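You operate a simulated robot arm through the tools that you are given. There is no shell and no other tool.

You are at the controls of a simulated robot arm. One attempt, no reset.

TASK
Put things in order on the top of the gauge bench. At the end: the blue tag block stands on top of the small brown carton; the green tag block stands where the blue tag block stood; the grey step block stands where the white filter stood; the white filter from the top of the gauge bench stands where the green tag block stood; whatever was shut is shut again. Leave all else as you found it, and nothing knocked over.

The check looks at the end state, three seconds after you hand in, the way a careful person would. Anything else that was tipped, shoved, dropped, spilled or broken makes it a failure.

THE ROBOT
A 7-joint arm with a two-finger parallel gripper, fixed in place. Base frame: the origin is on the floor under the middle of its stand, x ahead of it, y to its left, z up; the work surface is at about z = 0.88. Lengths are in m, angles in rad, forces in N, time in s.
With the tool pointing down near the work surface it reaches from about 0.24 to 0.68 m from the base axis. Its first joint turns from -1.152 to 1.152 rad. Payload 2.4 kg.
The tool frame sits at the grasp point between the pads (the TCP): z along the fingers, y along the line on which they close. The tips reach 0.03 m beyond it. Largest opening 0.094 m; finger width 0.028, thickness 0.01; the body of the gripper, 0.05 by 0.096 m, starts 0.055 m behind the TCP.
Orientation is that of the tool frame in the base frame, as a unit quaternion [w, x, y, z]. With the fingers straight down and closing along the base's y, the tool's x points along the base's -x, its y along +y and its z along -z.

THE INTERFACE
- The arm moves only by the tool move_arm. Its arguments are lists of equal length, an entry for each row: "translation": the shift along the tool's x, y, z in units of 25 mm (1.0 is 25 mm), a list of three; "delta_rot": the turn, a rotation vector about the tool's x, y, z in units of 4 degrees (1.0 is 4 degrees), a list of three. In form: {"translation": [[x, y, z], ...], "delta_rot": [[wx, wy, wz], ...]}. A call has 1 to 20 rows; each row shifts and turns the commanded pose from where the row before left it, along the tool's axes as they then stand. "grip" is the finger opening in m, from 0 to 0.094, set as the call begins (left out, the last holds). A call with a number of a shift or a turn outside -1 to 1 is refused whole. Each row takes 0.2 s and may step no farther than 0.05 m and 0.15 rad from the row before; otherwise, or with a gripper value out of range, the whole call is refused. Where a pose cannot be reached the arm comes as near as it can. A force on the tool above 40 N (or 10 N above the force at the start of the call, whichever is more), or a blocked arm, ends the call early, and 0.2 s more pass. The fingers move at their own pace (about 0.153 m/s each) and stop on an object; they squeeze with about 43 N. The grip force told is the motor's: it shows also when the fingers shut on nothing. Time passes only in rows, and 0.2 s behind the last, so rows that do not move let the fingers close. It gives the time, the measured TCP pose, the force on the tool (base axes), the opening and the grip force at its end, in the units of the frame above (readings bear some noise), with the torque about the TCP (base axes, N m) and any sound that the robot's microphone picked up, and new pictures: "views" is both (left out), scene, wrist or none.
- Cameras (640 x 400 px; columns grow to the right, rows downward): "scene" is fixed at [0.0334, 0.4732, 1.4245]; the picture's right is [-0.82, -0.58, 0.00], its down [-0.36, 0.52, -0.77] and it looks along [0.45, -0.63, -0.63] (base axes); focal length 286 px, centre (320, 200). "wrist" rides on the gripper at [0.076, 0.014, -0.102] in the tool frame; the picture's right is [-0.18, 0.98, 0.00], its down [-0.75, -0.14, -0.64] and it looks along [-0.63, -0.12, 0.77] (tool axes); focal length 243 px, centre (320, 200). There is no depth. A picture from a camera that has moved, and an enlarged one, comes with that camera's place and axes in the base frame and with its lens. The place of the scene camera against the robot may be out by one fixed shift of up to 0.018 m in any direction.
- zoom(camera, box): a new picture of the part [left, top, right, bottom] of that camera's present view, enlarged. It takes no simulated time.
- job_done(): hands the job in; it is judged then, once.

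Places have to be worked out from the pictures, the camera data and where the tool is seen. Open the gripper and draw the arm clear of the work before you hand the job in, unless the task says otherwise.

The tools are called after "Call:" as a command line: name --argument value ..., lists and objects as JSON in quotes. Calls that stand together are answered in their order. move_arm: Moves the arm, as the interface text tells. Its arguments: {"type":"object","properties":{"translation":{"type":"array","items":{"type":"array","items":{"type":"number"}}},"delta_rot":{"type":"array","items":{"type":"array","items":{"type":"number"}}},"grip":{"type":"number"},"views":{"type":"string","enum":["both","scene","wrist","none"]}},"required":["translation","delta_rot"]} The other tools are called the same way: zoom (camera, box) takes an enlarged picture of a part of a camera's view; job_done () hands the job in.

At the start:

```text
t: 0.0
tool_pos: [0.3713, -0.143, 1.1983]
tcp_rot: [0.0, 0.0, 1.0, 0.0]
ft_force: [0.2, 0.5, 0.0]
wrist_torque: [-0.02, 0.0, -0.01]
finger_gap: 0.0941
grip_force: 0.0
```

scene: 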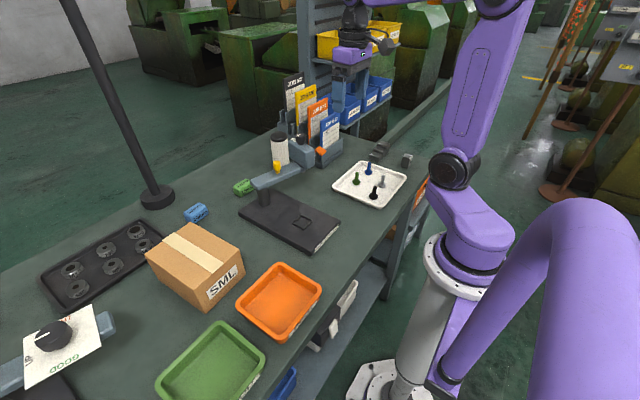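
wrist: 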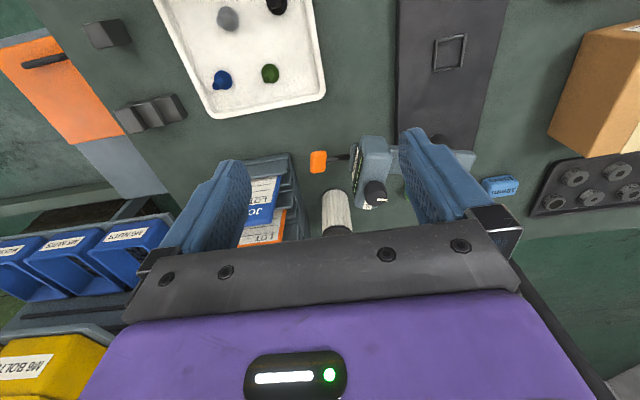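

I start by looking closer at the bench in the scene and wrist views, to identify the blue and green tag blocks, the white filter, the step block and the carton.

Call:
zoom --camera "scene" --box '[220, 60, 420, 260]'

Call:
zoom --camera "scene" --box '[20, 160, 260, 310]'

Call:
zoom --camera "wrist" --box '[220, 100, 540, 300]'

Call:
zoom --camera "wrist" --box '[0, 0, 340, 212]'

```text
2.00 times, centred on (320, 160) of scene
camera zoom: at [0.0334, 0.4732, 1.4245], right [-0.82, -0.58, 0.0], down [-0.36, 0.52, -0.77], along [0.45, -0.63, -0.63], focal length 573 px, centre (320, 280)
```

zoom: 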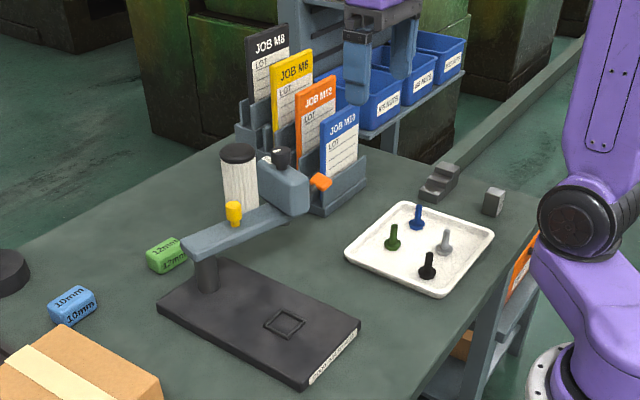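

```text
2.67 times, centred on (140, 235) of scene
camera zoom: at [0.0334, 0.4732, 1.4245], right [-0.82, -0.58, 0.0], down [-0.36, 0.52, -0.77], along [0.45, -0.63, -0.63], focal length 764 px, centre (800, 107)
```

zoom: 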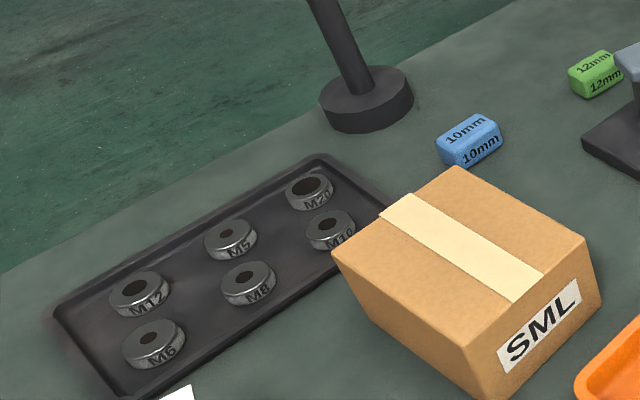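

```text
2.00 times, centred on (380, 200) of wrist
camera zoom: at [0.2957, -0.1273, 1.3003], right [0.18, 0.98, 0.0], down [0.75, -0.14, 0.64], along [0.63, -0.12, -0.77], focal length 485 px, centre (200, 200)
```

zoom: 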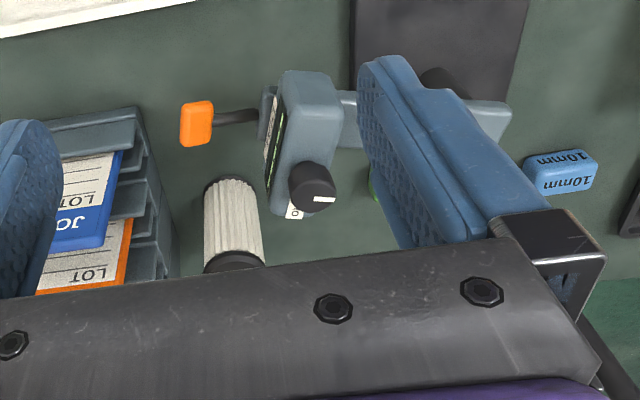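

```text
1.88 times, centred on (170, 106) of wrist
camera zoom: at [0.2957, -0.1273, 1.3003], right [0.18, 0.98, 0.0], down [0.75, -0.14, 0.64], along [0.63, -0.12, -0.77], focal length 457 px, centre (602, 377)
```

zoom: 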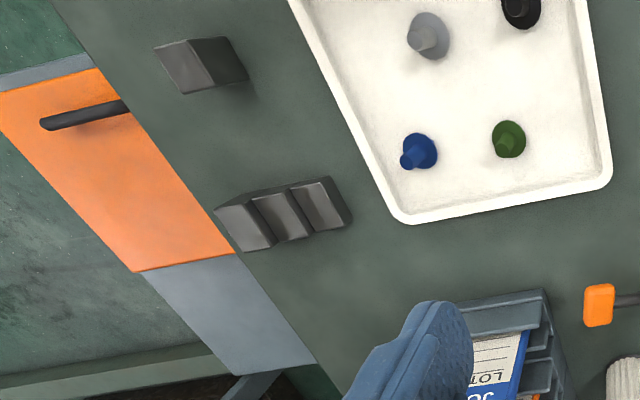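

The filter stands behind the dial gauge near (0.64,-0.16), green is near (0.65,0.03), blue near (0.66,0.19), the step block near (0.39,-0.43), and the carton "SML" near (0.50,0.30). I'll move above and short of the blue block to see it, the green block and the carton more closely.

Call:
move_arm --translation '[[-0.425, 0.98, 0.2236], [-0.425, 0.98, 0.2236], [-0.425, 0.98, 0.2236], [-0.425, 0.98, 0.2236], [-0.425, 0.98, 0.2236], [-0.425, 0.98, 0.2236], [-0.425, 0.98, 0.2236], [-0.425, 0.98, 0.2236], [-0.425, 0.98, 0.2236], [-0.425, 0.98, 0.2236], [-0.425, 0.98, 0.2236], [-0.425, 0.98, 0.2236], [-0.425, 0.98, 0.2236], [-0.425, 0.98, 0.2236], [0, 0, 0]]' --delta_rot '[[0, 0, 0], [0, 0, 0], [0, 0, 0], [0, 0, 0], [0, 0, 0], [0, 0, 0], [0, 0, 0], [0, 0, 0], [0, 0, 0], [0, 0, 0], [0, 0, 0], [0, 0, 0], [0, 0, 0], [0, 0, 0], [0, 0, 0]]' --grip 0.094 --views "both"

```text
t: 3.2
tool_pos: [0.5211, 0.1996, 1.1217]
tcp_rot: [0.0, 0.001, 1.0, 0.0]
ft_force: [-0.3, -0.7, -0.1]
wrist_torque: [0.03, 0.0, 0.02]
finger_gap: 0.0938
grip_force: 0.0
camera wrist: at [0.445, 0.2167, 1.2236], right [0.19, 0.98, 0.0], down [0.75, -0.14, 0.64], along [0.63, -0.12, -0.77], focal length 243 px, centre (320, 200)
```

scene: 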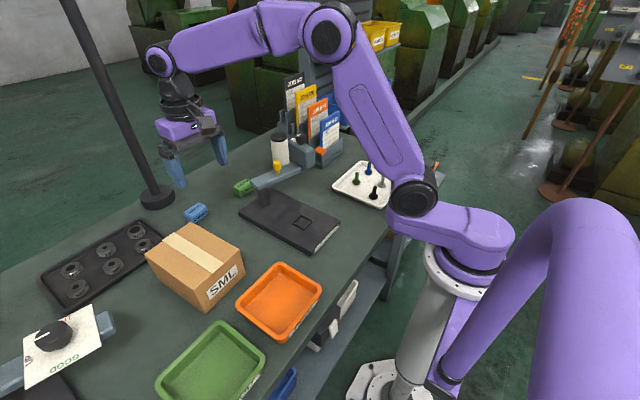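
wrist: 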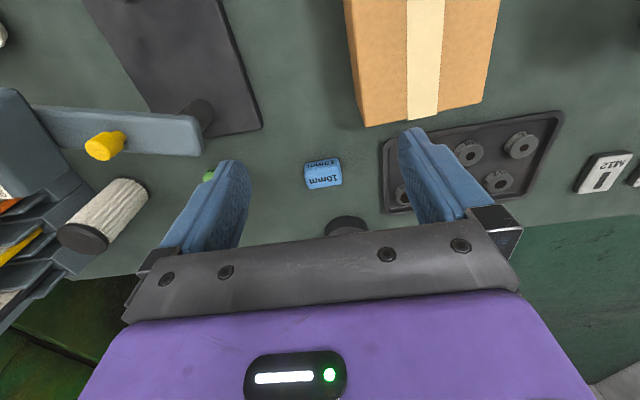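

Call:
zoom --camera "wrist" --box '[260, 130, 388, 210]'

Call:
zoom --camera "wrist" --box '[320, 0, 560, 150]'

Call:
zoom --camera "scene" --box '[140, 120, 300, 220]'

Call:
zoom --camera "wrist" --box '[0, 70, 260, 270]'

```text
5.00 times, centred on (324, 170) of wrist
camera zoom: at [0.445, 0.2167, 1.2236], right [0.19, 0.98, 0.0], down [0.75, -0.14, 0.64], along [0.63, -0.12, -0.77], focal length 1213 px, centre (300, 350)
```

zoom: 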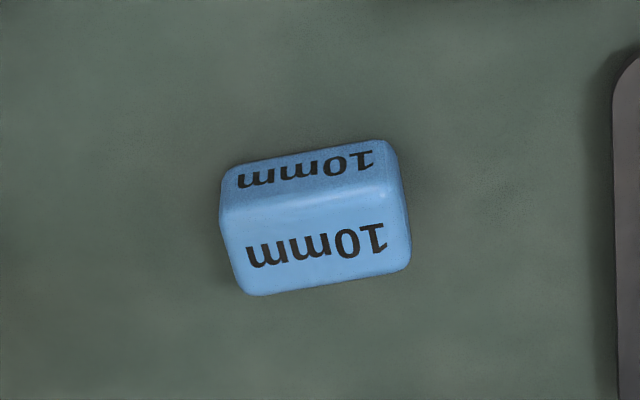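

```text
2.67 times, centred on (440, 75) of wrist
camera zoom: at [0.445, 0.2167, 1.2236], right [0.19, 0.98, 0.0], down [0.75, -0.14, 0.64], along [0.63, -0.12, -0.77], focal length 647 px, centre (0, 533)
```

zoom: 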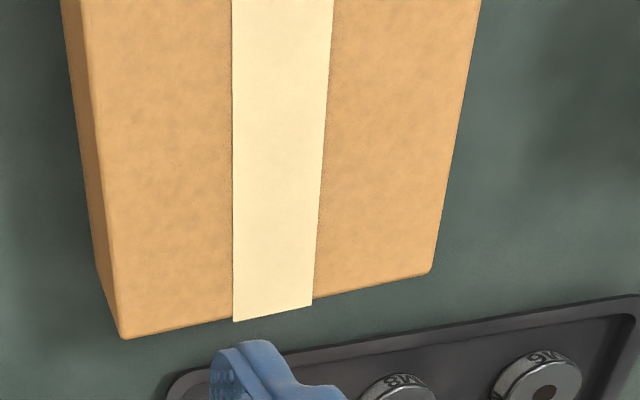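

```text
4.00 times, centred on (220, 170) of scene
camera zoom: at [0.0334, 0.4732, 1.4245], right [-0.82, -0.58, 0.0], down [-0.36, 0.52, -0.77], along [0.45, -0.63, -0.63], focal length 1145 px, centre (720, 320)
```

zoom: 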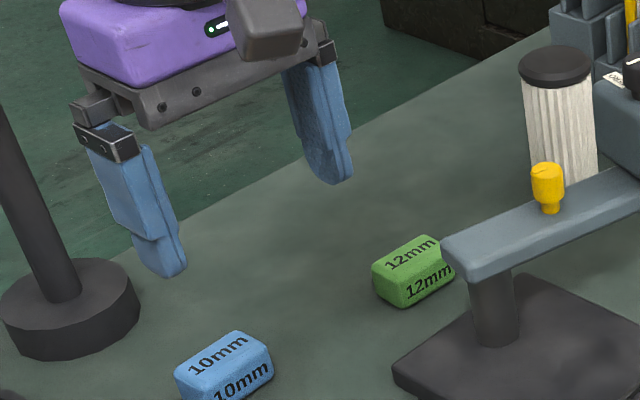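

```text
2.00 times, centred on (130, 170) of wrist
camera zoom: at [0.445, 0.2167, 1.2236], right [0.19, 0.98, 0.0], down [0.75, -0.14, 0.64], along [0.63, -0.12, -0.77], focal length 485 px, centre (700, 260)
```

zoom: 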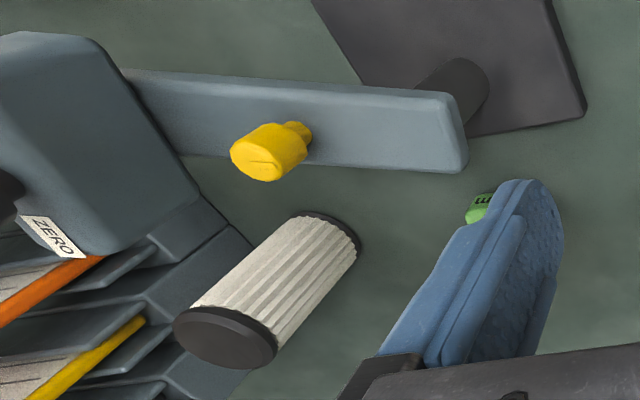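

Blue's top face comes out at about (0.664, 0.182), roughly 0.056 long along y, 0.033 deep and 0.025 high, with almost no yaw; the carton top is at about z 0.971, centred near (0.48, 0.296). I'll move above the blue block at z≈1.02 and check.

Call:
move_arm --translation '[[-0.715, -0.088, 0.5], [-0.715, -0.088, 0.5], [-0.715, -0.088, 0.5], [-0.715, -0.088, 0.5], [-0.715, -0.088, 0.5], [-0.715, -0.088, 0.5], [-0.715, -0.088, 0.5], [-0.715, -0.088, 0.5], [0, 0, 0]]' --delta_rot '[[0, 0, 0], [0, 0, 0], [0, 0, 0], [0, 0, 0], [0, 0, 0], [0, 0, 0], [0, 0, 0], [0, 0, 0], [0, 0, 0]]' --grip 0.094 --views "both"

```text
t: 5.2
tool_pos: [0.6631, 0.1794, 1.0192]
tcp_rot: [0.0, 0.0, 1.0, 0.0]
ft_force: [-0.5, 0.1, 0.7]
wrist_torque: [0.0, 0.02, 0.03]
finger_gap: 0.094
grip_force: 0.0
camera wrist: at [0.5865, 0.1956, 1.1212], right [0.18, 0.98, 0.0], down [0.75, -0.14, 0.64], along [0.63, -0.12, -0.77], focal length 243 px, centre (320, 200)
```

scene: 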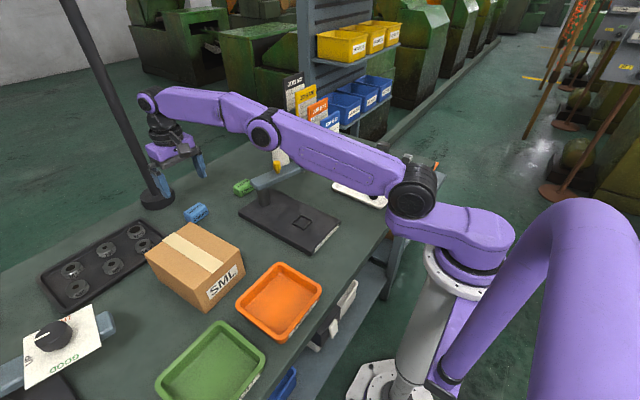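
wrist: 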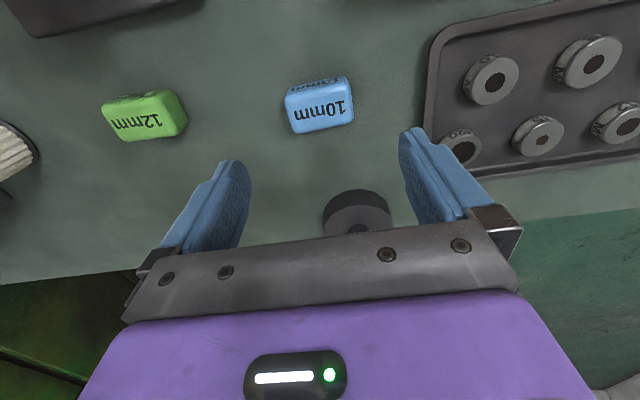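

The arm is at about (0.663, 0.182, 1.02) and both blocks show clearly in the wrist view. I'll enlarge it to refine their positions.

Call:
zoom --camera "wrist" --box '[256, 60, 384, 140]'

Call:
zoom --camera "wrist" --box '[80, 70, 208, 150]'

```text
5.00 times, centred on (320, 100) of wrist
camera zoom: at [0.5865, 0.1956, 1.1212], right [0.18, 0.98, 0.0], down [0.75, -0.14, 0.64], along [0.63, -0.12, -0.77], focal length 1213 px, centre (320, 700)
```

zoom: 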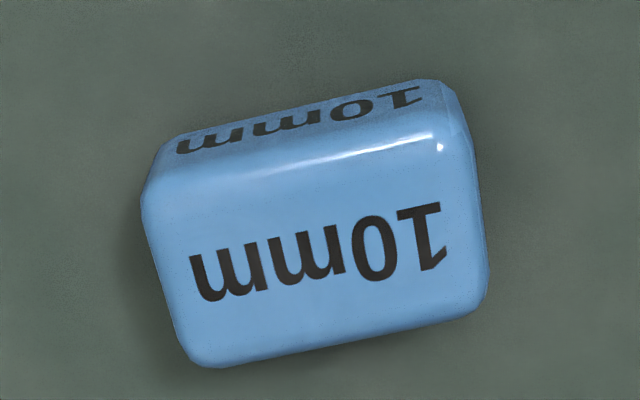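

```text
5.00 times, centred on (144, 110) of wrist
camera zoom: at [0.5865, 0.1956, 1.1212], right [0.18, 0.98, 0.0], down [0.75, -0.14, 0.64], along [0.63, -0.12, -0.77], focal length 1213 px, centre (1200, 650)
```

zoom: 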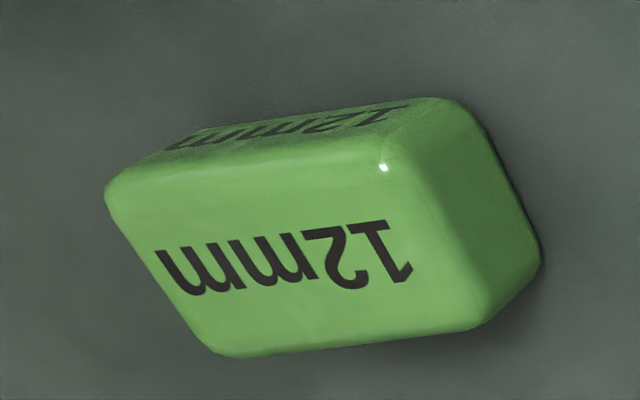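

Blue's label centre works out to (0.663, 0.182), directly under the TCP, with yaw near 0. I'm descending to z≈0.914 with the fingers open.

Call:
move_arm --translation '[[0, 0, 0.75], [0, 0, 0.75], [0, 0, 0.75], [0, 0, 0.75], [0, 0, 0.6], [0, 0, 0.4], [0, 0, 0.24], [0, 0, 0]]' --delta_rot '[[0, 0, 0], [0, 0, 0], [0, 0, 0], [0, 0, 0], [0, 0, 0], [0, 0, 0], [0, 0, 0], [0, 0, 0]]' --grip 0.094 --views "both"

```text
t: 7.0
tool_pos: [0.6628, 0.1822, 0.9147]
tcp_rot: [-0.001, 0.0, 1.0, 0.0]
ft_force: [-0.3, 1.3, 1.0]
wrist_torque: [-0.01, 0.0, 0.0]
finger_gap: 0.0938
grip_force: 0.0
camera wrist: at [0.5874, 0.1983, 1.0164], right [0.18, 0.98, 0.0], down [0.75, -0.14, 0.64], along [0.63, -0.12, -0.77], focal length 243 px, centre (320, 200)
```

scene: 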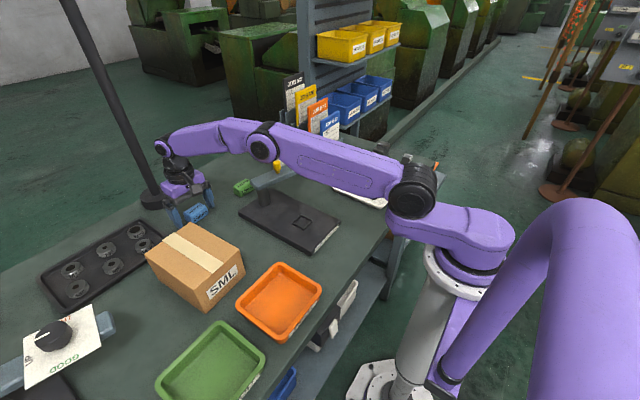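
wrist: 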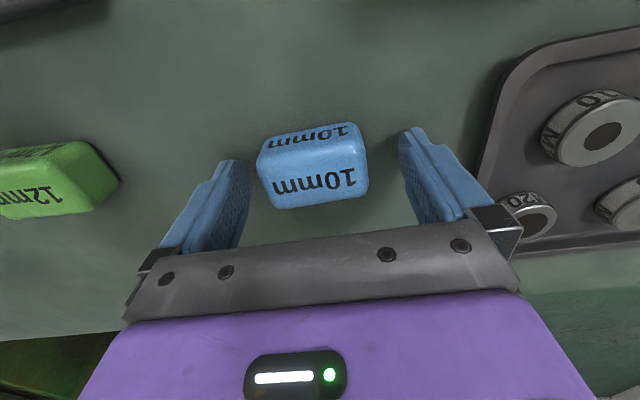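

The block sits midway between the fingers with the TCP at 0.9147. I'll close on it now.

Call:
move_arm --translation '[[0, 0, 0], [0, 0, 0], [0, 0, 0], [0, 0, 0]]' --delta_rot '[[0, 0, 0], [0, 0, 0], [0, 0, 0], [0, 0, 0]]' --grip 0.02 --views "wrist"

```text
t: 8.0
tool_pos: [0.6634, 0.1812, 0.9159]
tcp_rot: [0.0, -0.001, 1.0, 0.0]
ft_force: [-0.2, -0.7, 0.5]
wrist_torque: [0.01, 0.02, 0.03]
finger_gap: 0.0612
grip_force: 43.0
camera wrist: at [0.5875, 0.1982, 1.0166], right [0.18, 0.98, 0.0], down [0.75, -0.14, 0.64], along [0.63, -0.12, -0.77], focal length 243 px, centre (320, 200)
```

wrist: 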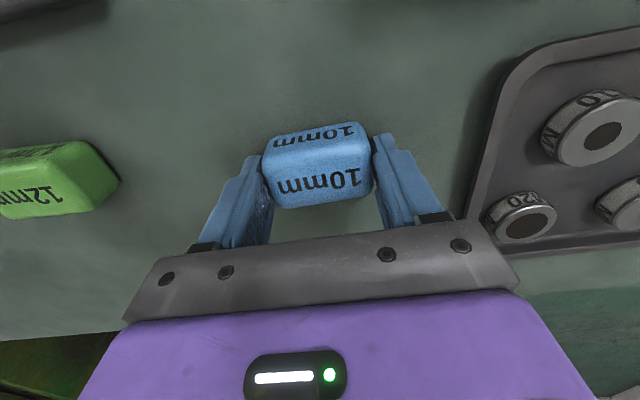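

The grip holds at a gap of 0.061 with 43 N. I'll lift straight up 0.15 m and carry it over the centre of the carton.

Call:
move_arm --translation '[[0, 0, -0.5], [0, 0, -0.9], [0, 0, -0.9], [0, 0, -0.9], [0, 0, -0.9], [0, 0, -0.9], [0, 0, -0.9], [0.915, 0.57, 0], [0.915, 0.57, 0], [0.915, 0.57, 0], [0.915, 0.57, 0], [0.915, 0.57, 0], [0.915, 0.57, 0], [0.915, 0.57, 0], [0.915, 0.57, 0], [0, 0, 0]]' --delta_rot '[[0, 0, 0], [0, 0, 0], [0, 0, 0], [0, 0, 0], [0, 0, 0], [0, 0, 0], [0, 0, 0], [0, 0, 0], [0, 0, 0], [0, 0, 0], [0, 0, 0], [0, 0, 0], [0, 0, 0], [0, 0, 0], [0, 0, 0], [0, 0, 0]]' --views "both"

```text
t: 11.4
tool_pos: [0.4738, 0.2938, 1.0614]
tcp_rot: [0.001, 0.0, 1.0, 0.001]
ft_force: [1.1, 0.5, -0.7]
wrist_torque: [0.01, -0.02, -0.01]
finger_gap: 0.0614
grip_force: 43.0
out of reach, approached as far as the arm can: row 7
camera wrist: at [0.3979, 0.3096, 1.1628], right [0.19, 0.98, 0.0], down [0.75, -0.14, 0.64], along [0.63, -0.12, -0.77], focal length 243 px, centre (320, 200)
```

scene: 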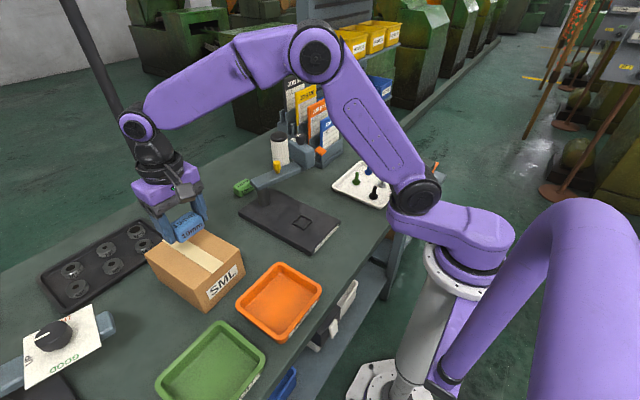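
wrist: 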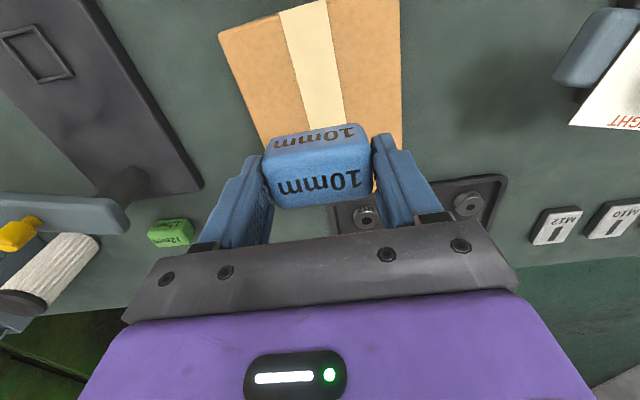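

The block is over the carton, whose top corners put its centre at about (0.48, 0.30). I'll nudge by (+6, +7) mm and descend to just above contact, which I expect near TCP z 1.006.

Call:
move_arm --translation '[[-0.24, 0.26, 0.3], [0, 0, 0.6], [0, 0, 0.6], [0, 0, 0.4], [0, 0, 0.15], [0, 0, 0]]' --delta_rot '[[0, 0, 0], [0, 0, 0], [0, 0, 0], [0, 0, 0], [0, 0, 0], [0, 0, 0]]' --views "both"

Call:
zoom --camera "scene" --box '[120, 160, 280, 320]'

```text
t: 12.8
tool_pos: [0.4778, 0.3028, 1.0096]
tcp_rot: [0.0, 0.0, 1.0, 0.0]
ft_force: [-0.2, -0.2, -0.6]
wrist_torque: [-0.02, -0.01, -0.05]
finger_gap: 0.0611
grip_force: 42.4
camera wrist: at [0.4023, 0.3177, 1.1119], right [0.18, 0.98, 0.0], down [0.75, -0.14, 0.64], along [0.63, -0.12, -0.77], focal length 243 px, centre (320, 200)
```

scene: 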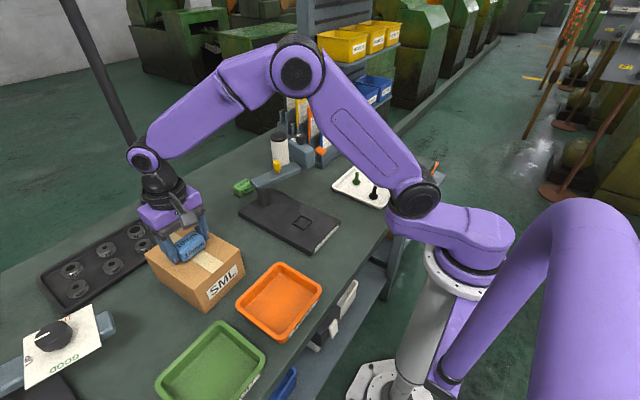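
wrist: 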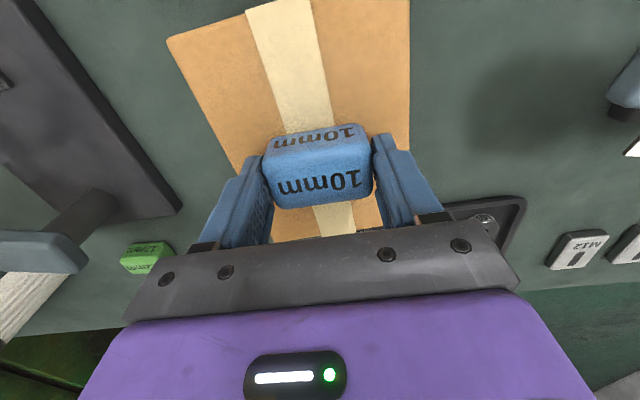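

```text
2.50 times, centred on (200, 240) of scene
camera zoom: at [0.0334, 0.4732, 1.4245], right [-0.82, -0.58, 0.0], down [-0.36, 0.52, -0.77], along [0.45, -0.63, -0.63], focal length 716 px, centre (620, 100)
```

zoom: 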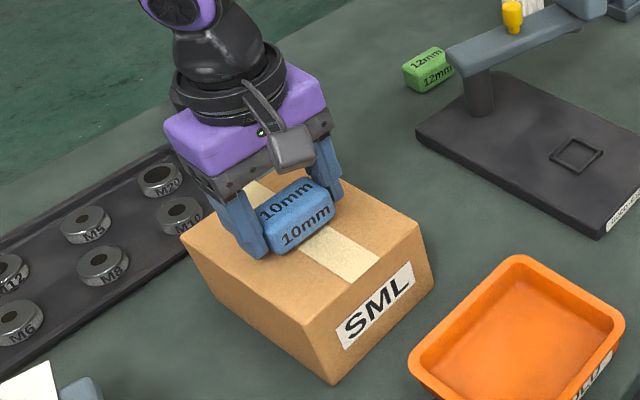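

The block appears a few millimetres above the carton top, near its middle. I'll lower in 1 mm steps and watch the force.

Call:
move_arm --translation '[[0, 0, 0.05], [0, 0, 0.05], [0, 0, 0]]' --delta_rot '[[0, 0, 0], [0, 0, 0], [0, 0, 0]]' --views "none"

```text
t: 13.6
tool_pos: [0.4778, 0.3017, 1.0092]
tcp_rot: [0.001, 0.001, 1.0, 0.0]
ft_force: [-0.3, 0.4, -0.6]
wrist_torque: [-0.02, -0.01, 0.02]
finger_gap: 0.0614
grip_force: 42.8
```

No contact yet. I'll continue down in small steps.

Call:
move_arm --translation '[[0, 0, 0.05], [0, 0, 0.05], [0, 0, 0]]' --delta_rot '[[0, 0, 0], [0, 0, 0], [0, 0, 0]]' --views "none"

```text
t: 14.4
tool_pos: [0.4792, 0.3012, 1.005]
tcp_rot: [0.0, 0.0, 1.0, 0.0]
ft_force: [0.1, -0.3, -0.7]
wrist_torque: [0.0, 0.01, 0.0]
finger_gap: 0.0613
grip_force: 42.9
```

Call:
move_arm --translation '[[0, 0, 0.04], [0, 0, 0]]' --delta_rot '[[0, 0, 0], [0, 0, 0]]' --views "scene"

Call:
zoom --camera "scene" --box '[160, 200, 256, 260]'

```text
t: 15.0
tool_pos: [0.479, 0.3017, 1.0046]
tcp_rot: [0.0, 0.001, 1.0, 0.0]
ft_force: [-0.6, -0.7, 5.4]
wrist_torque: [0.12, 0.06, -0.01]
finger_gap: 0.0613
grip_force: 43.4
```

scene: 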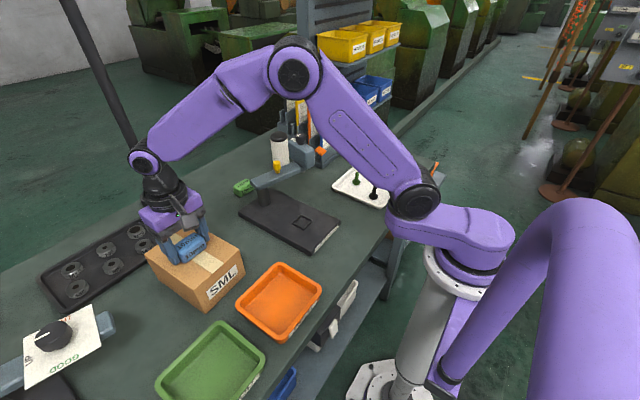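

```text
6.67 times, centred on (208, 230) of scene
camera zoom: at [0.0333, 0.4731, 1.4245], right [-0.82, -0.58, 0.0], down [-0.36, 0.52, -0.77], along [0.45, -0.63, -0.63], focal length 1909 px, centre (1067, 0)
```

zoom: 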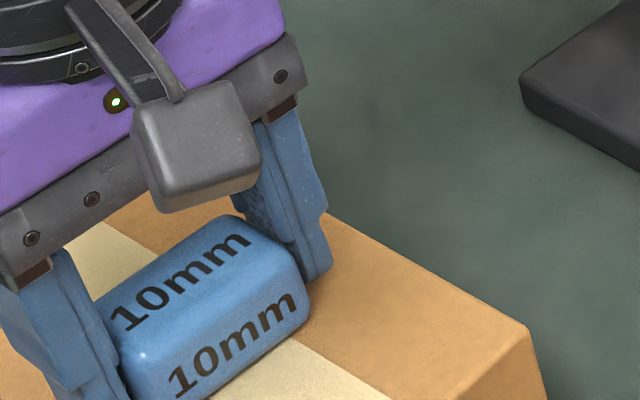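

The force is now 5.4 N up, so the block rests on the carton top. I'll release and rise straight up.

Call:
move_arm --translation '[[0, 0, 0], [0, 0, 0], [0, 0, 0], [0, 0, -0.4], [0, 0, -0.8], [0, 0, -0.8], [0, 0, -0.8], [0, 0, -0.8], [0, 0, 0]]' --delta_rot '[[0, 0, 0], [0, 0, 0], [0, 0, 0], [0, 0, 0], [0, 0, 0], [0, 0, 0], [0, 0, 0], [0, 0, 0], [0, 0, 0]]' --grip 0.09 --views "both"

```text
t: 17.0
tool_pos: [0.4785, 0.3019, 1.0949]
tcp_rot: [-0.001, 0.001, 1.0, 0.0]
ft_force: [-0.1, -0.4, 0.4]
wrist_torque: [-0.02, -0.01, -0.03]
finger_gap: 0.09
grip_force: 0.1
camera wrist: at [0.4025, 0.3176, 1.1966], right [0.19, 0.98, 0.0], down [0.75, -0.14, 0.64], along [0.63, -0.12, -0.77], focal length 243 px, centre (320, 200)
```

scene: 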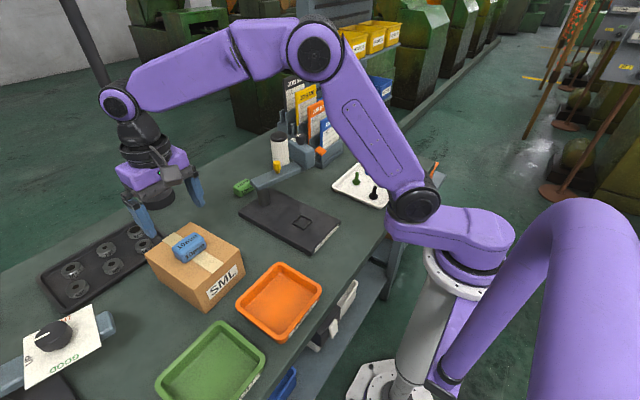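
wrist: 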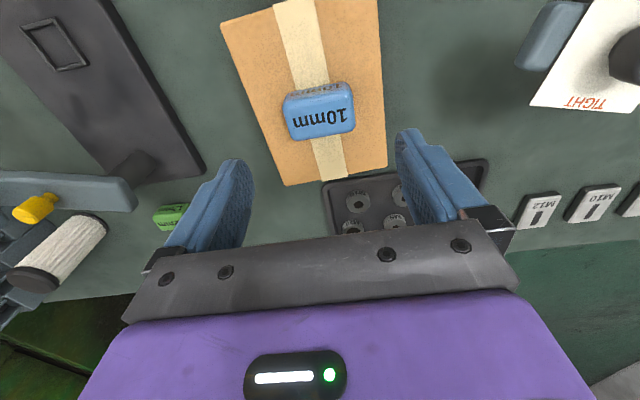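

Blue stands centred on the carton tape. Next I'll move toward the green block for a good look before grasping.

Call:
move_arm --translation '[[-0.44, -0.989, 0.07], [-0.44, -0.989, 0.07], [-0.44, -0.989, 0.07], [-0.44, -0.989, 0.07], [-0.44, -0.989, 0.07], [-0.44, -0.989, 0.07], [-0.44, -0.989, 0.07], [-0.44, -0.989, 0.07], [-0.44, -0.989, 0.07], [-0.44, -0.989, 0.07], [-0.44, -0.989, 0.07], [0, 0, 0]]' --delta_rot '[[0, 0, 0], [0, 0, 0], [0, 0, 0], [0, 0, 0], [0, 0, 0], [0, 0, 0], [0, 0, 0], [0, 0, 0], [0, 0, 0], [0, 0, 0], [0, 0, 0], [0, 0, 0]]' --grip 0.094 --views "both"

Call:
zoom --camera "wrist" --box '[240, 90, 400, 190]'

Call:
zoom --camera "wrist" --box '[0, 0, 320, 200]'

```text
t: 19.6
tool_pos: [0.5987, 0.0301, 1.0752]
tcp_rot: [0.0, 0.0, 1.0, -0.001]
ft_force: [-0.1, 0.5, 0.8]
wrist_torque: [-0.03, 0.0, 0.01]
finger_gap: 0.0939
grip_force: 0.1
camera wrist: at [0.5237, 0.0455, 1.1776], right [0.18, 0.98, 0.0], down [0.75, -0.14, 0.64], along [0.63, -0.12, -0.77], focal length 243 px, centre (320, 200)
```

scene: 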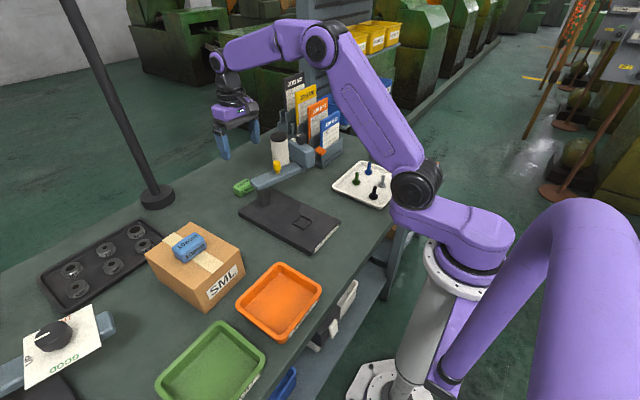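
wrist: 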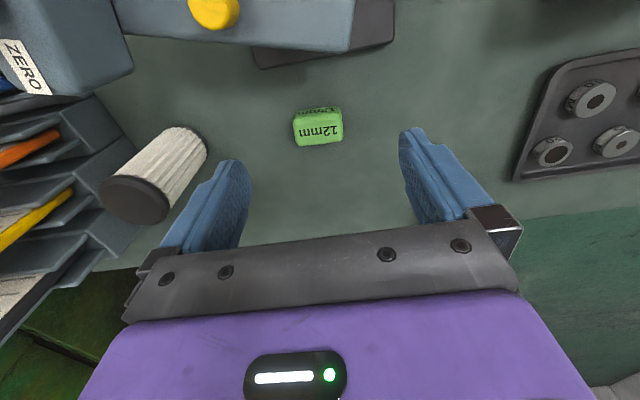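

```text
4.00 times, centred on (320, 140) of wrist
camera zoom: at [0.5237, 0.0455, 1.1776], right [0.18, 0.98, 0.0], down [0.75, -0.14, 0.64], along [0.63, -0.12, -0.77], focal length 970 px, centre (320, 440)
```

zoom: 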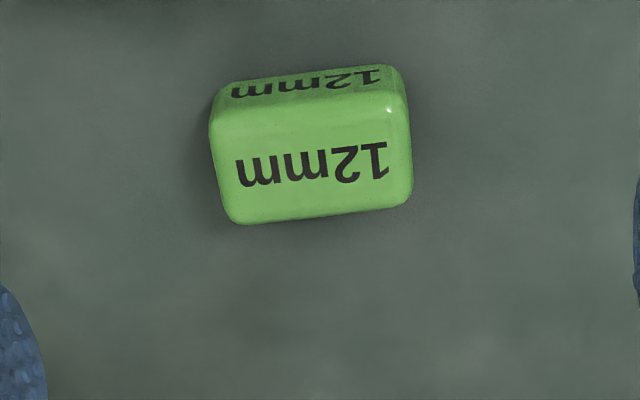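

```text
2.00 times, centred on (160, 100) of wrist
camera zoom: at [0.5237, 0.0455, 1.1776], right [0.18, 0.98, 0.0], down [0.75, -0.14, 0.64], along [0.63, -0.12, -0.77], focal length 485 px, centre (640, 400)
```

zoom: 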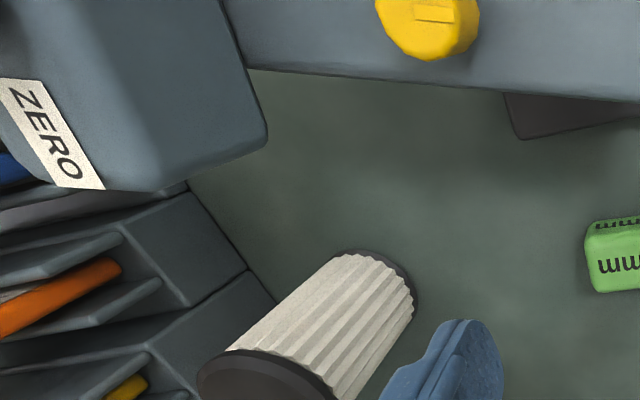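

Green's top centre comes out at (0.643, 0.020), yawed only about 2° clockwise. Before descending I need the height and edge of the gauge arm, since the wrist camera box will pass near it.

Call:
zoom --camera "wrist" --box '[120, 0, 440, 100]'

Call:
zoom --camera "scene" --box '[200, 110, 360, 210]'

Call:
zoom --camera "scene" --box '[200, 60, 300, 160]'

```text
2.00 times, centred on (280, 50) of wrist
camera zoom: at [0.5237, 0.0455, 1.1776], right [0.18, 0.98, 0.0], down [0.75, -0.14, 0.64], along [0.63, -0.12, -0.77], focal length 485 px, centre (400, 500)
```

zoom: 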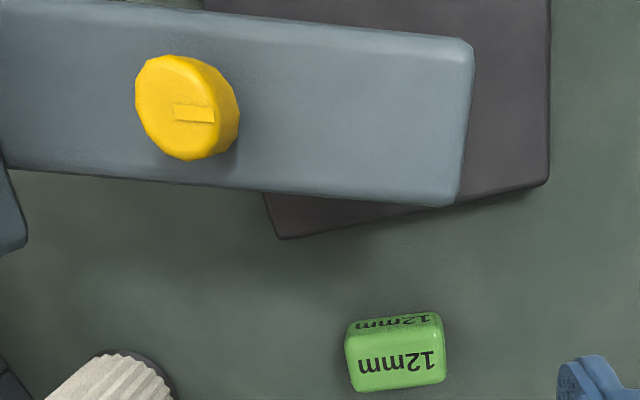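

```text
4.00 times, centred on (280, 160) of scene
camera zoom: at [0.0334, 0.4732, 1.4245], right [-0.82, -0.58, 0.0], down [-0.36, 0.52, -0.77], along [0.45, -0.63, -0.63], focal length 1145 px, centre (480, 360)
```

zoom: 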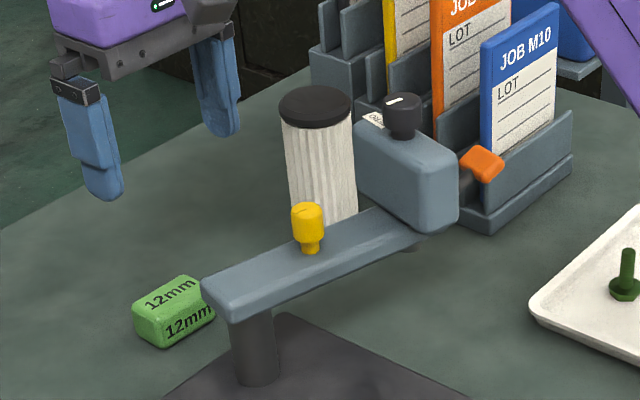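

```text
4.00 times, centred on (250, 110) of scene
camera zoom: at [0.0334, 0.4732, 1.4245], right [-0.82, -0.58, 0.0], down [-0.36, 0.52, -0.77], along [0.45, -0.63, -0.63], focal length 1145 px, centre (600, 560)
```

zoom: 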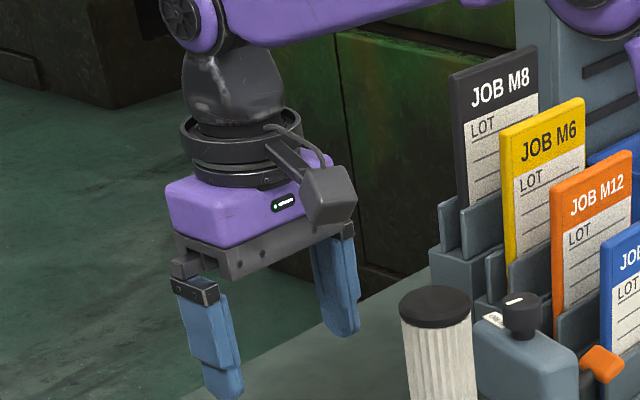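

The gauge arm top is at about z 0.96 and ends near (0.56, 0.06), and the knob top is at about 1.015 near (0.52, -0.01). The camera box should clear them by 2–3 cm, so I'll go above green and down to z≈0.95, then check the clearance.

Call:
move_arm --translation '[[-0.86, -0.2, 0], [-0.86, -0.2, 0], [0, 0, 0.837], [0, 0, 0.837], [0, 0, 0.837], [0, 0, 0.837], [0, 0, 0.837], [0, 0, 0.837], [0, 0, 0]]' --delta_rot '[[0, 0, 0], [0, 0, 0], [0, 0, 0], [0, 0, 0], [0, 0, 0], [0, 0, 0], [0, 0, 0], [0, 0, 0], [0, 0, 0]]' --grip 0.094 --views "both"

Call:
zoom --camera "scene" --box '[180, 110, 340, 210]'

```text
t: 21.6
tool_pos: [0.6443, 0.0194, 0.948]
tcp_rot: [0.0, 0.0, 1.0, 0.0]
ft_force: [0.6, -0.3, 0.3]
wrist_torque: [0.02, 0.04, 0.03]
finger_gap: 0.0939
grip_force: 0.0
camera wrist: at [0.5679, 0.0349, 1.0498], right [0.18, 0.98, 0.0], down [0.75, -0.14, 0.64], along [0.63, -0.12, -0.77], focal length 243 px, centre (320, 200)
```

scene: 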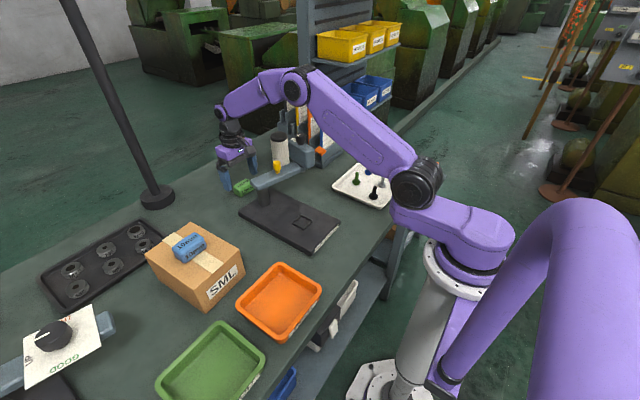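
wrist: 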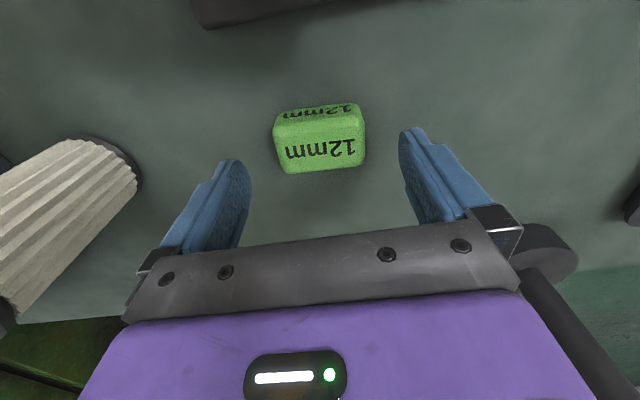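

```text
4.00 times, centred on (260, 160) of scene
camera zoom: at [0.0334, 0.4732, 1.4245], right [-0.82, -0.58, 0.0], down [-0.36, 0.52, -0.77], along [0.45, -0.63, -0.63], focal length 1145 px, centre (560, 360)
```

zoom: 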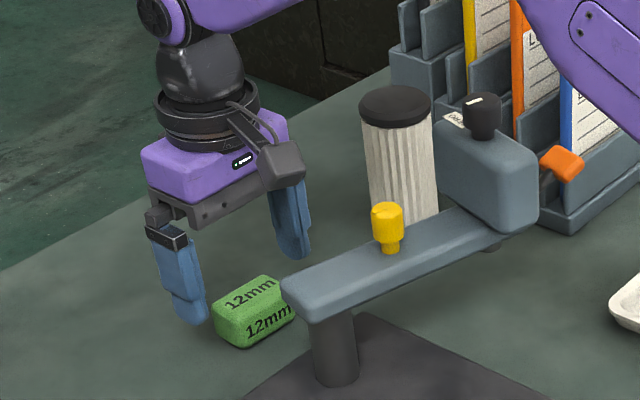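

The clearance to the gauge arm is fine and green is centred under the TCP at (0.643, 0.020). I'll descend the last 34 mm and then close.

Call:
move_arm --translation '[[0, 0, 0.5], [0, 0, 0.5], [0, 0, 0.36], [0, 0, 0]]' --delta_rot '[[0, 0, 0], [0, 0, 0], [0, 0, 0], [0, 0, 0]]' --grip 0.094 --views "both"

Call:
zoom --camera "scene" --box '[180, 110, 340, 210]'

```text
t: 22.6
tool_pos: [0.6419, 0.0196, 0.9144]
tcp_rot: [0.0, 0.0, 1.0, -0.001]
ft_force: [0.0, 0.0, 0.1]
wrist_torque: [0.02, -0.01, -0.02]
finger_gap: 0.0942
grip_force: 0.1
camera wrist: at [0.5677, 0.0361, 1.0159], right [0.18, 0.98, 0.0], down [0.75, -0.14, 0.64], along [0.63, -0.12, -0.77], focal length 243 px, centre (320, 200)
```

scene: 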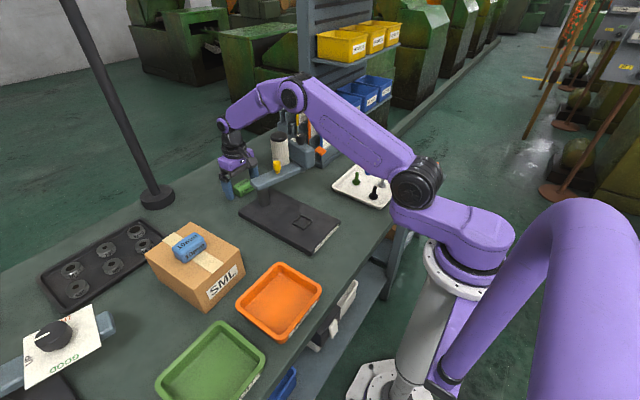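
wrist: 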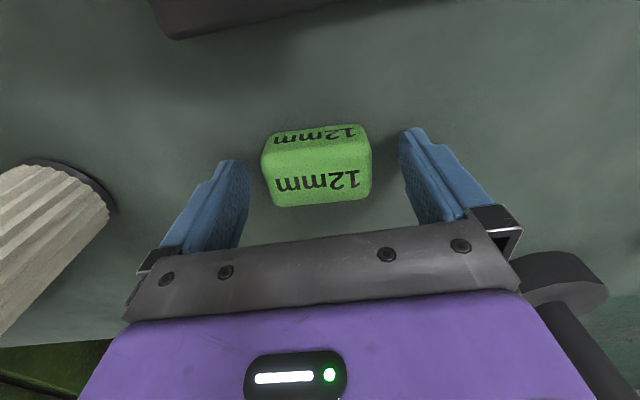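

```text
4.00 times, centred on (260, 160) of scene
camera zoom: at [0.0334, 0.4732, 1.4245], right [-0.82, -0.58, 0.0], down [-0.36, 0.52, -0.77], along [0.45, -0.63, -0.63], focal length 1145 px, centre (560, 360)
```

zoom: 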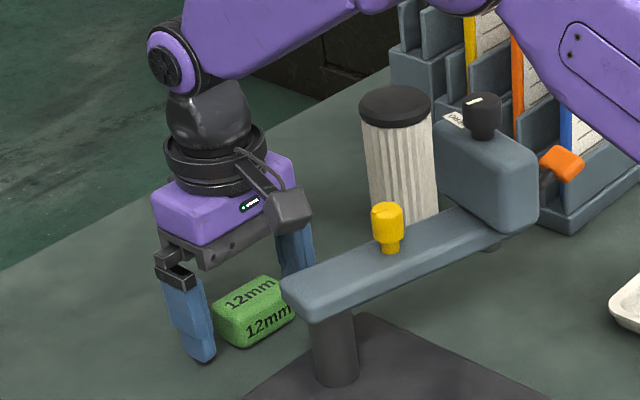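

The TCP is at z 0.914 with the block between the pads and the gauge untouched. I'll close the gripper and lift 0.11 m.

Call:
move_arm --translation '[[0, 0, 0], [0, 0, 0], [0, 0, 0], [0, 0, 0], [0, 0, -0.4], [0, 0, -0.8], [0, 0, -0.8], [0, 0, -0.8], [0, 0, -0.8], [0, 0, -0.8], [0, 0, 0]]' --delta_rot '[[0, 0, 0], [0, 0, 0], [0, 0, 0], [0, 0, 0], [0, 0, 0], [0, 0, 0], [0, 0, 0], [0, 0, 0], [0, 0, 0], [0, 0, 0], [0, 0, 0]]' --grip 0.02 --views "both"

```text
t: 25.0
tool_pos: [0.6437, 0.0201, 1.0235]
tcp_rot: [0.0, 0.0, 1.0, 0.0]
ft_force: [0.2, -0.4, -1.6]
wrist_torque: [0.04, -0.01, -0.02]
finger_gap: 0.0621
grip_force: 43.2
camera wrist: at [0.5669, 0.0367, 1.1252], right [0.18, 0.98, 0.0], down [0.75, -0.14, 0.64], along [0.63, -0.12, -0.77], focal length 243 px, centre (320, 200)
```

scene: 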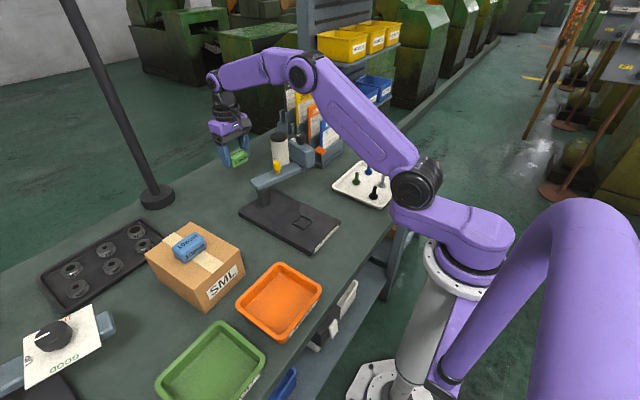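
wrist: 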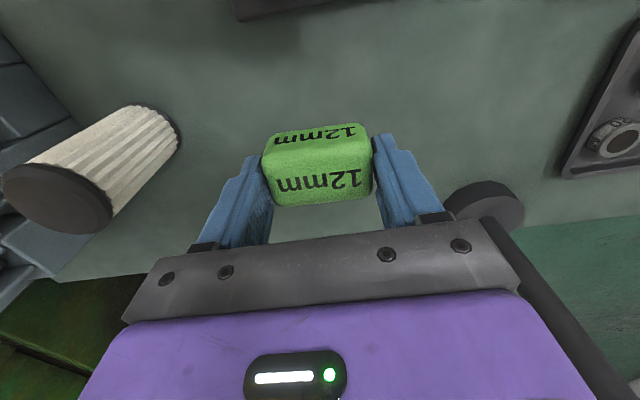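

Green is gripped at a gap of 0.062 and lifted clear. I'll carry it over to blue's old spot at (0.663, 0.182).

Call:
move_arm --translation '[[-0.114, 0.926, 0.08], [-0.114, 0.926, 0.08], [-0.114, 0.926, 0.08], [-0.114, 0.926, 0.08], [-0.114, 0.926, 0.08], [-0.114, 0.926, 0.08], [-0.114, 0.926, 0.08], [0, 0, 0], [0, 0, 0.8], [0, 0, 0.8], [0, 0, 0.8], [0, 0, 0.6], [0, 0, 0.4], [0, 0, 0]]' --delta_rot '[[0, 0, 0], [0, 0, 0], [0, 0, 0], [0, 0, 0], [0, 0, 0], [0, 0, 0], [0, 0, 0], [0, 0, 0], [0, 0, 0], [0, 0, 0], [0, 0, 0], [0, 0, 0], [0, 0, 0], [0, 0, 0]]' --views "both"

```text
t: 28.0
tool_pos: [0.6619, 0.1845, 0.9248]
tcp_rot: [-0.001, 0.0, 1.0, -0.001]
ft_force: [-0.4, 0.6, -0.5]
wrist_torque: [0.02, 0.01, 0.04]
finger_gap: 0.0615
grip_force: 42.6
camera wrist: at [0.5868, 0.2, 1.0267], right [0.18, 0.98, 0.0], down [0.75, -0.14, 0.64], along [0.63, -0.12, -0.77], focal length 243 px, centre (320, 200)
```

scene: 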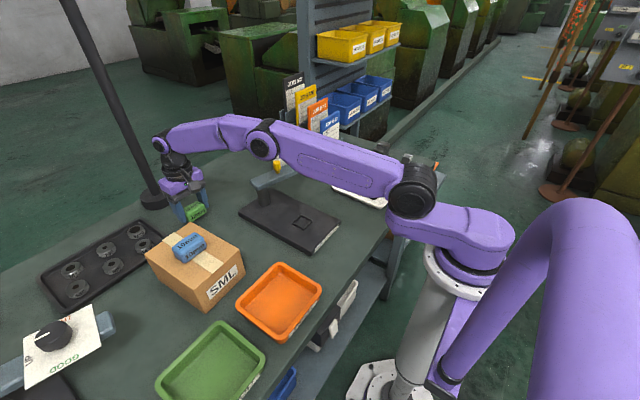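
wrist: 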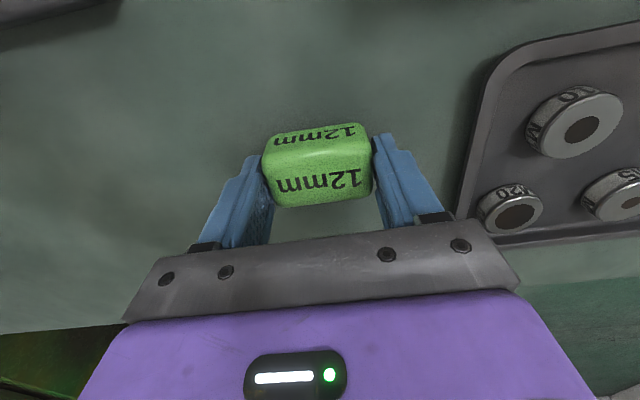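

We are at about (0.663, 0.184, 0.925), roughly 2 mm too far in y. I'll trim that and lower in small steps to contact.

Call:
move_arm --translation '[[0, -0.07, 0.2], [0, 0, 0.06], [0, 0, 0.04], [0, 0, 0]]' --delta_rot '[[0, 0, 0], [0, 0, 0], [0, 0, 0], [0, 0, 0]]' --views "none"

```text
t: 29.0
tool_pos: [0.6635, 0.1806, 0.9175]
tcp_rot: [0.0, -0.001, 1.0, 0.0]
ft_force: [0.7, 1.2, -1.1]
wrist_torque: [-0.01, 0.01, -0.01]
finger_gap: 0.0615
grip_force: 42.9
```

Call:
move_arm --translation '[[0, 0, 0.05], [0, 0, 0.04], [0, 0, 0]]' --delta_rot '[[0, 0, 0], [0, 0, 0], [0, 0, 0]]' --views "none"

```text
t: 29.8
tool_pos: [0.6631, 0.1802, 0.9157]
tcp_rot: [0.0, 0.0, 1.0, 0.0]
ft_force: [0.3, -0.5, -1.9]
wrist_torque: [0.02, 0.05, 0.05]
finger_gap: 0.0616
grip_force: 42.5
```

No contact yet at 0.9157. I'll go one more millimetre at a time.

Call:
move_arm --translation '[[0, 0, 0.04], [0, 0, 0]]' --delta_rot '[[0, 0, 0], [0, 0, 0]]' --views "wrist"

```text
t: 30.4
tool_pos: [0.6625, 0.1802, 0.9151]
tcp_rot: [0.0, 0.0, 1.0, 0.0]
ft_force: [-0.2, -1.0, -1.0]
wrist_torque: [0.02, 0.0, 0.0]
finger_gap: 0.0613
grip_force: 43.7
camera wrist: at [0.5874, 0.1965, 1.0163], right [0.18, 0.98, 0.0], down [0.75, -0.14, 0.64], along [0.63, -0.12, -0.77], focal length 243 px, centre (320, 200)
```

wrist: 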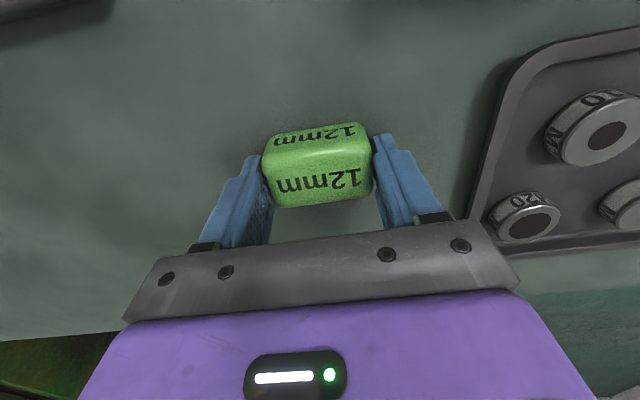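

The rings now sit at the same pixels as when blue was gripped here, so the spot matches. I'll lower one more millimetre to feel contact.

Call:
move_arm --translation '[[0, 0, 0.04], [0, 0, 0]]' --delta_rot '[[0, 0, 0], [0, 0, 0]]' --views "none"

```text
t: 31.0
tool_pos: [0.662, 0.18, 0.9132]
tcp_rot: [0.001, 0.0, 1.0, 0.0]
ft_force: [-0.5, -0.2, 6.1]
wrist_torque: [0.11, 0.08, -0.03]
finger_gap: 0.0615
grip_force: 42.6
```

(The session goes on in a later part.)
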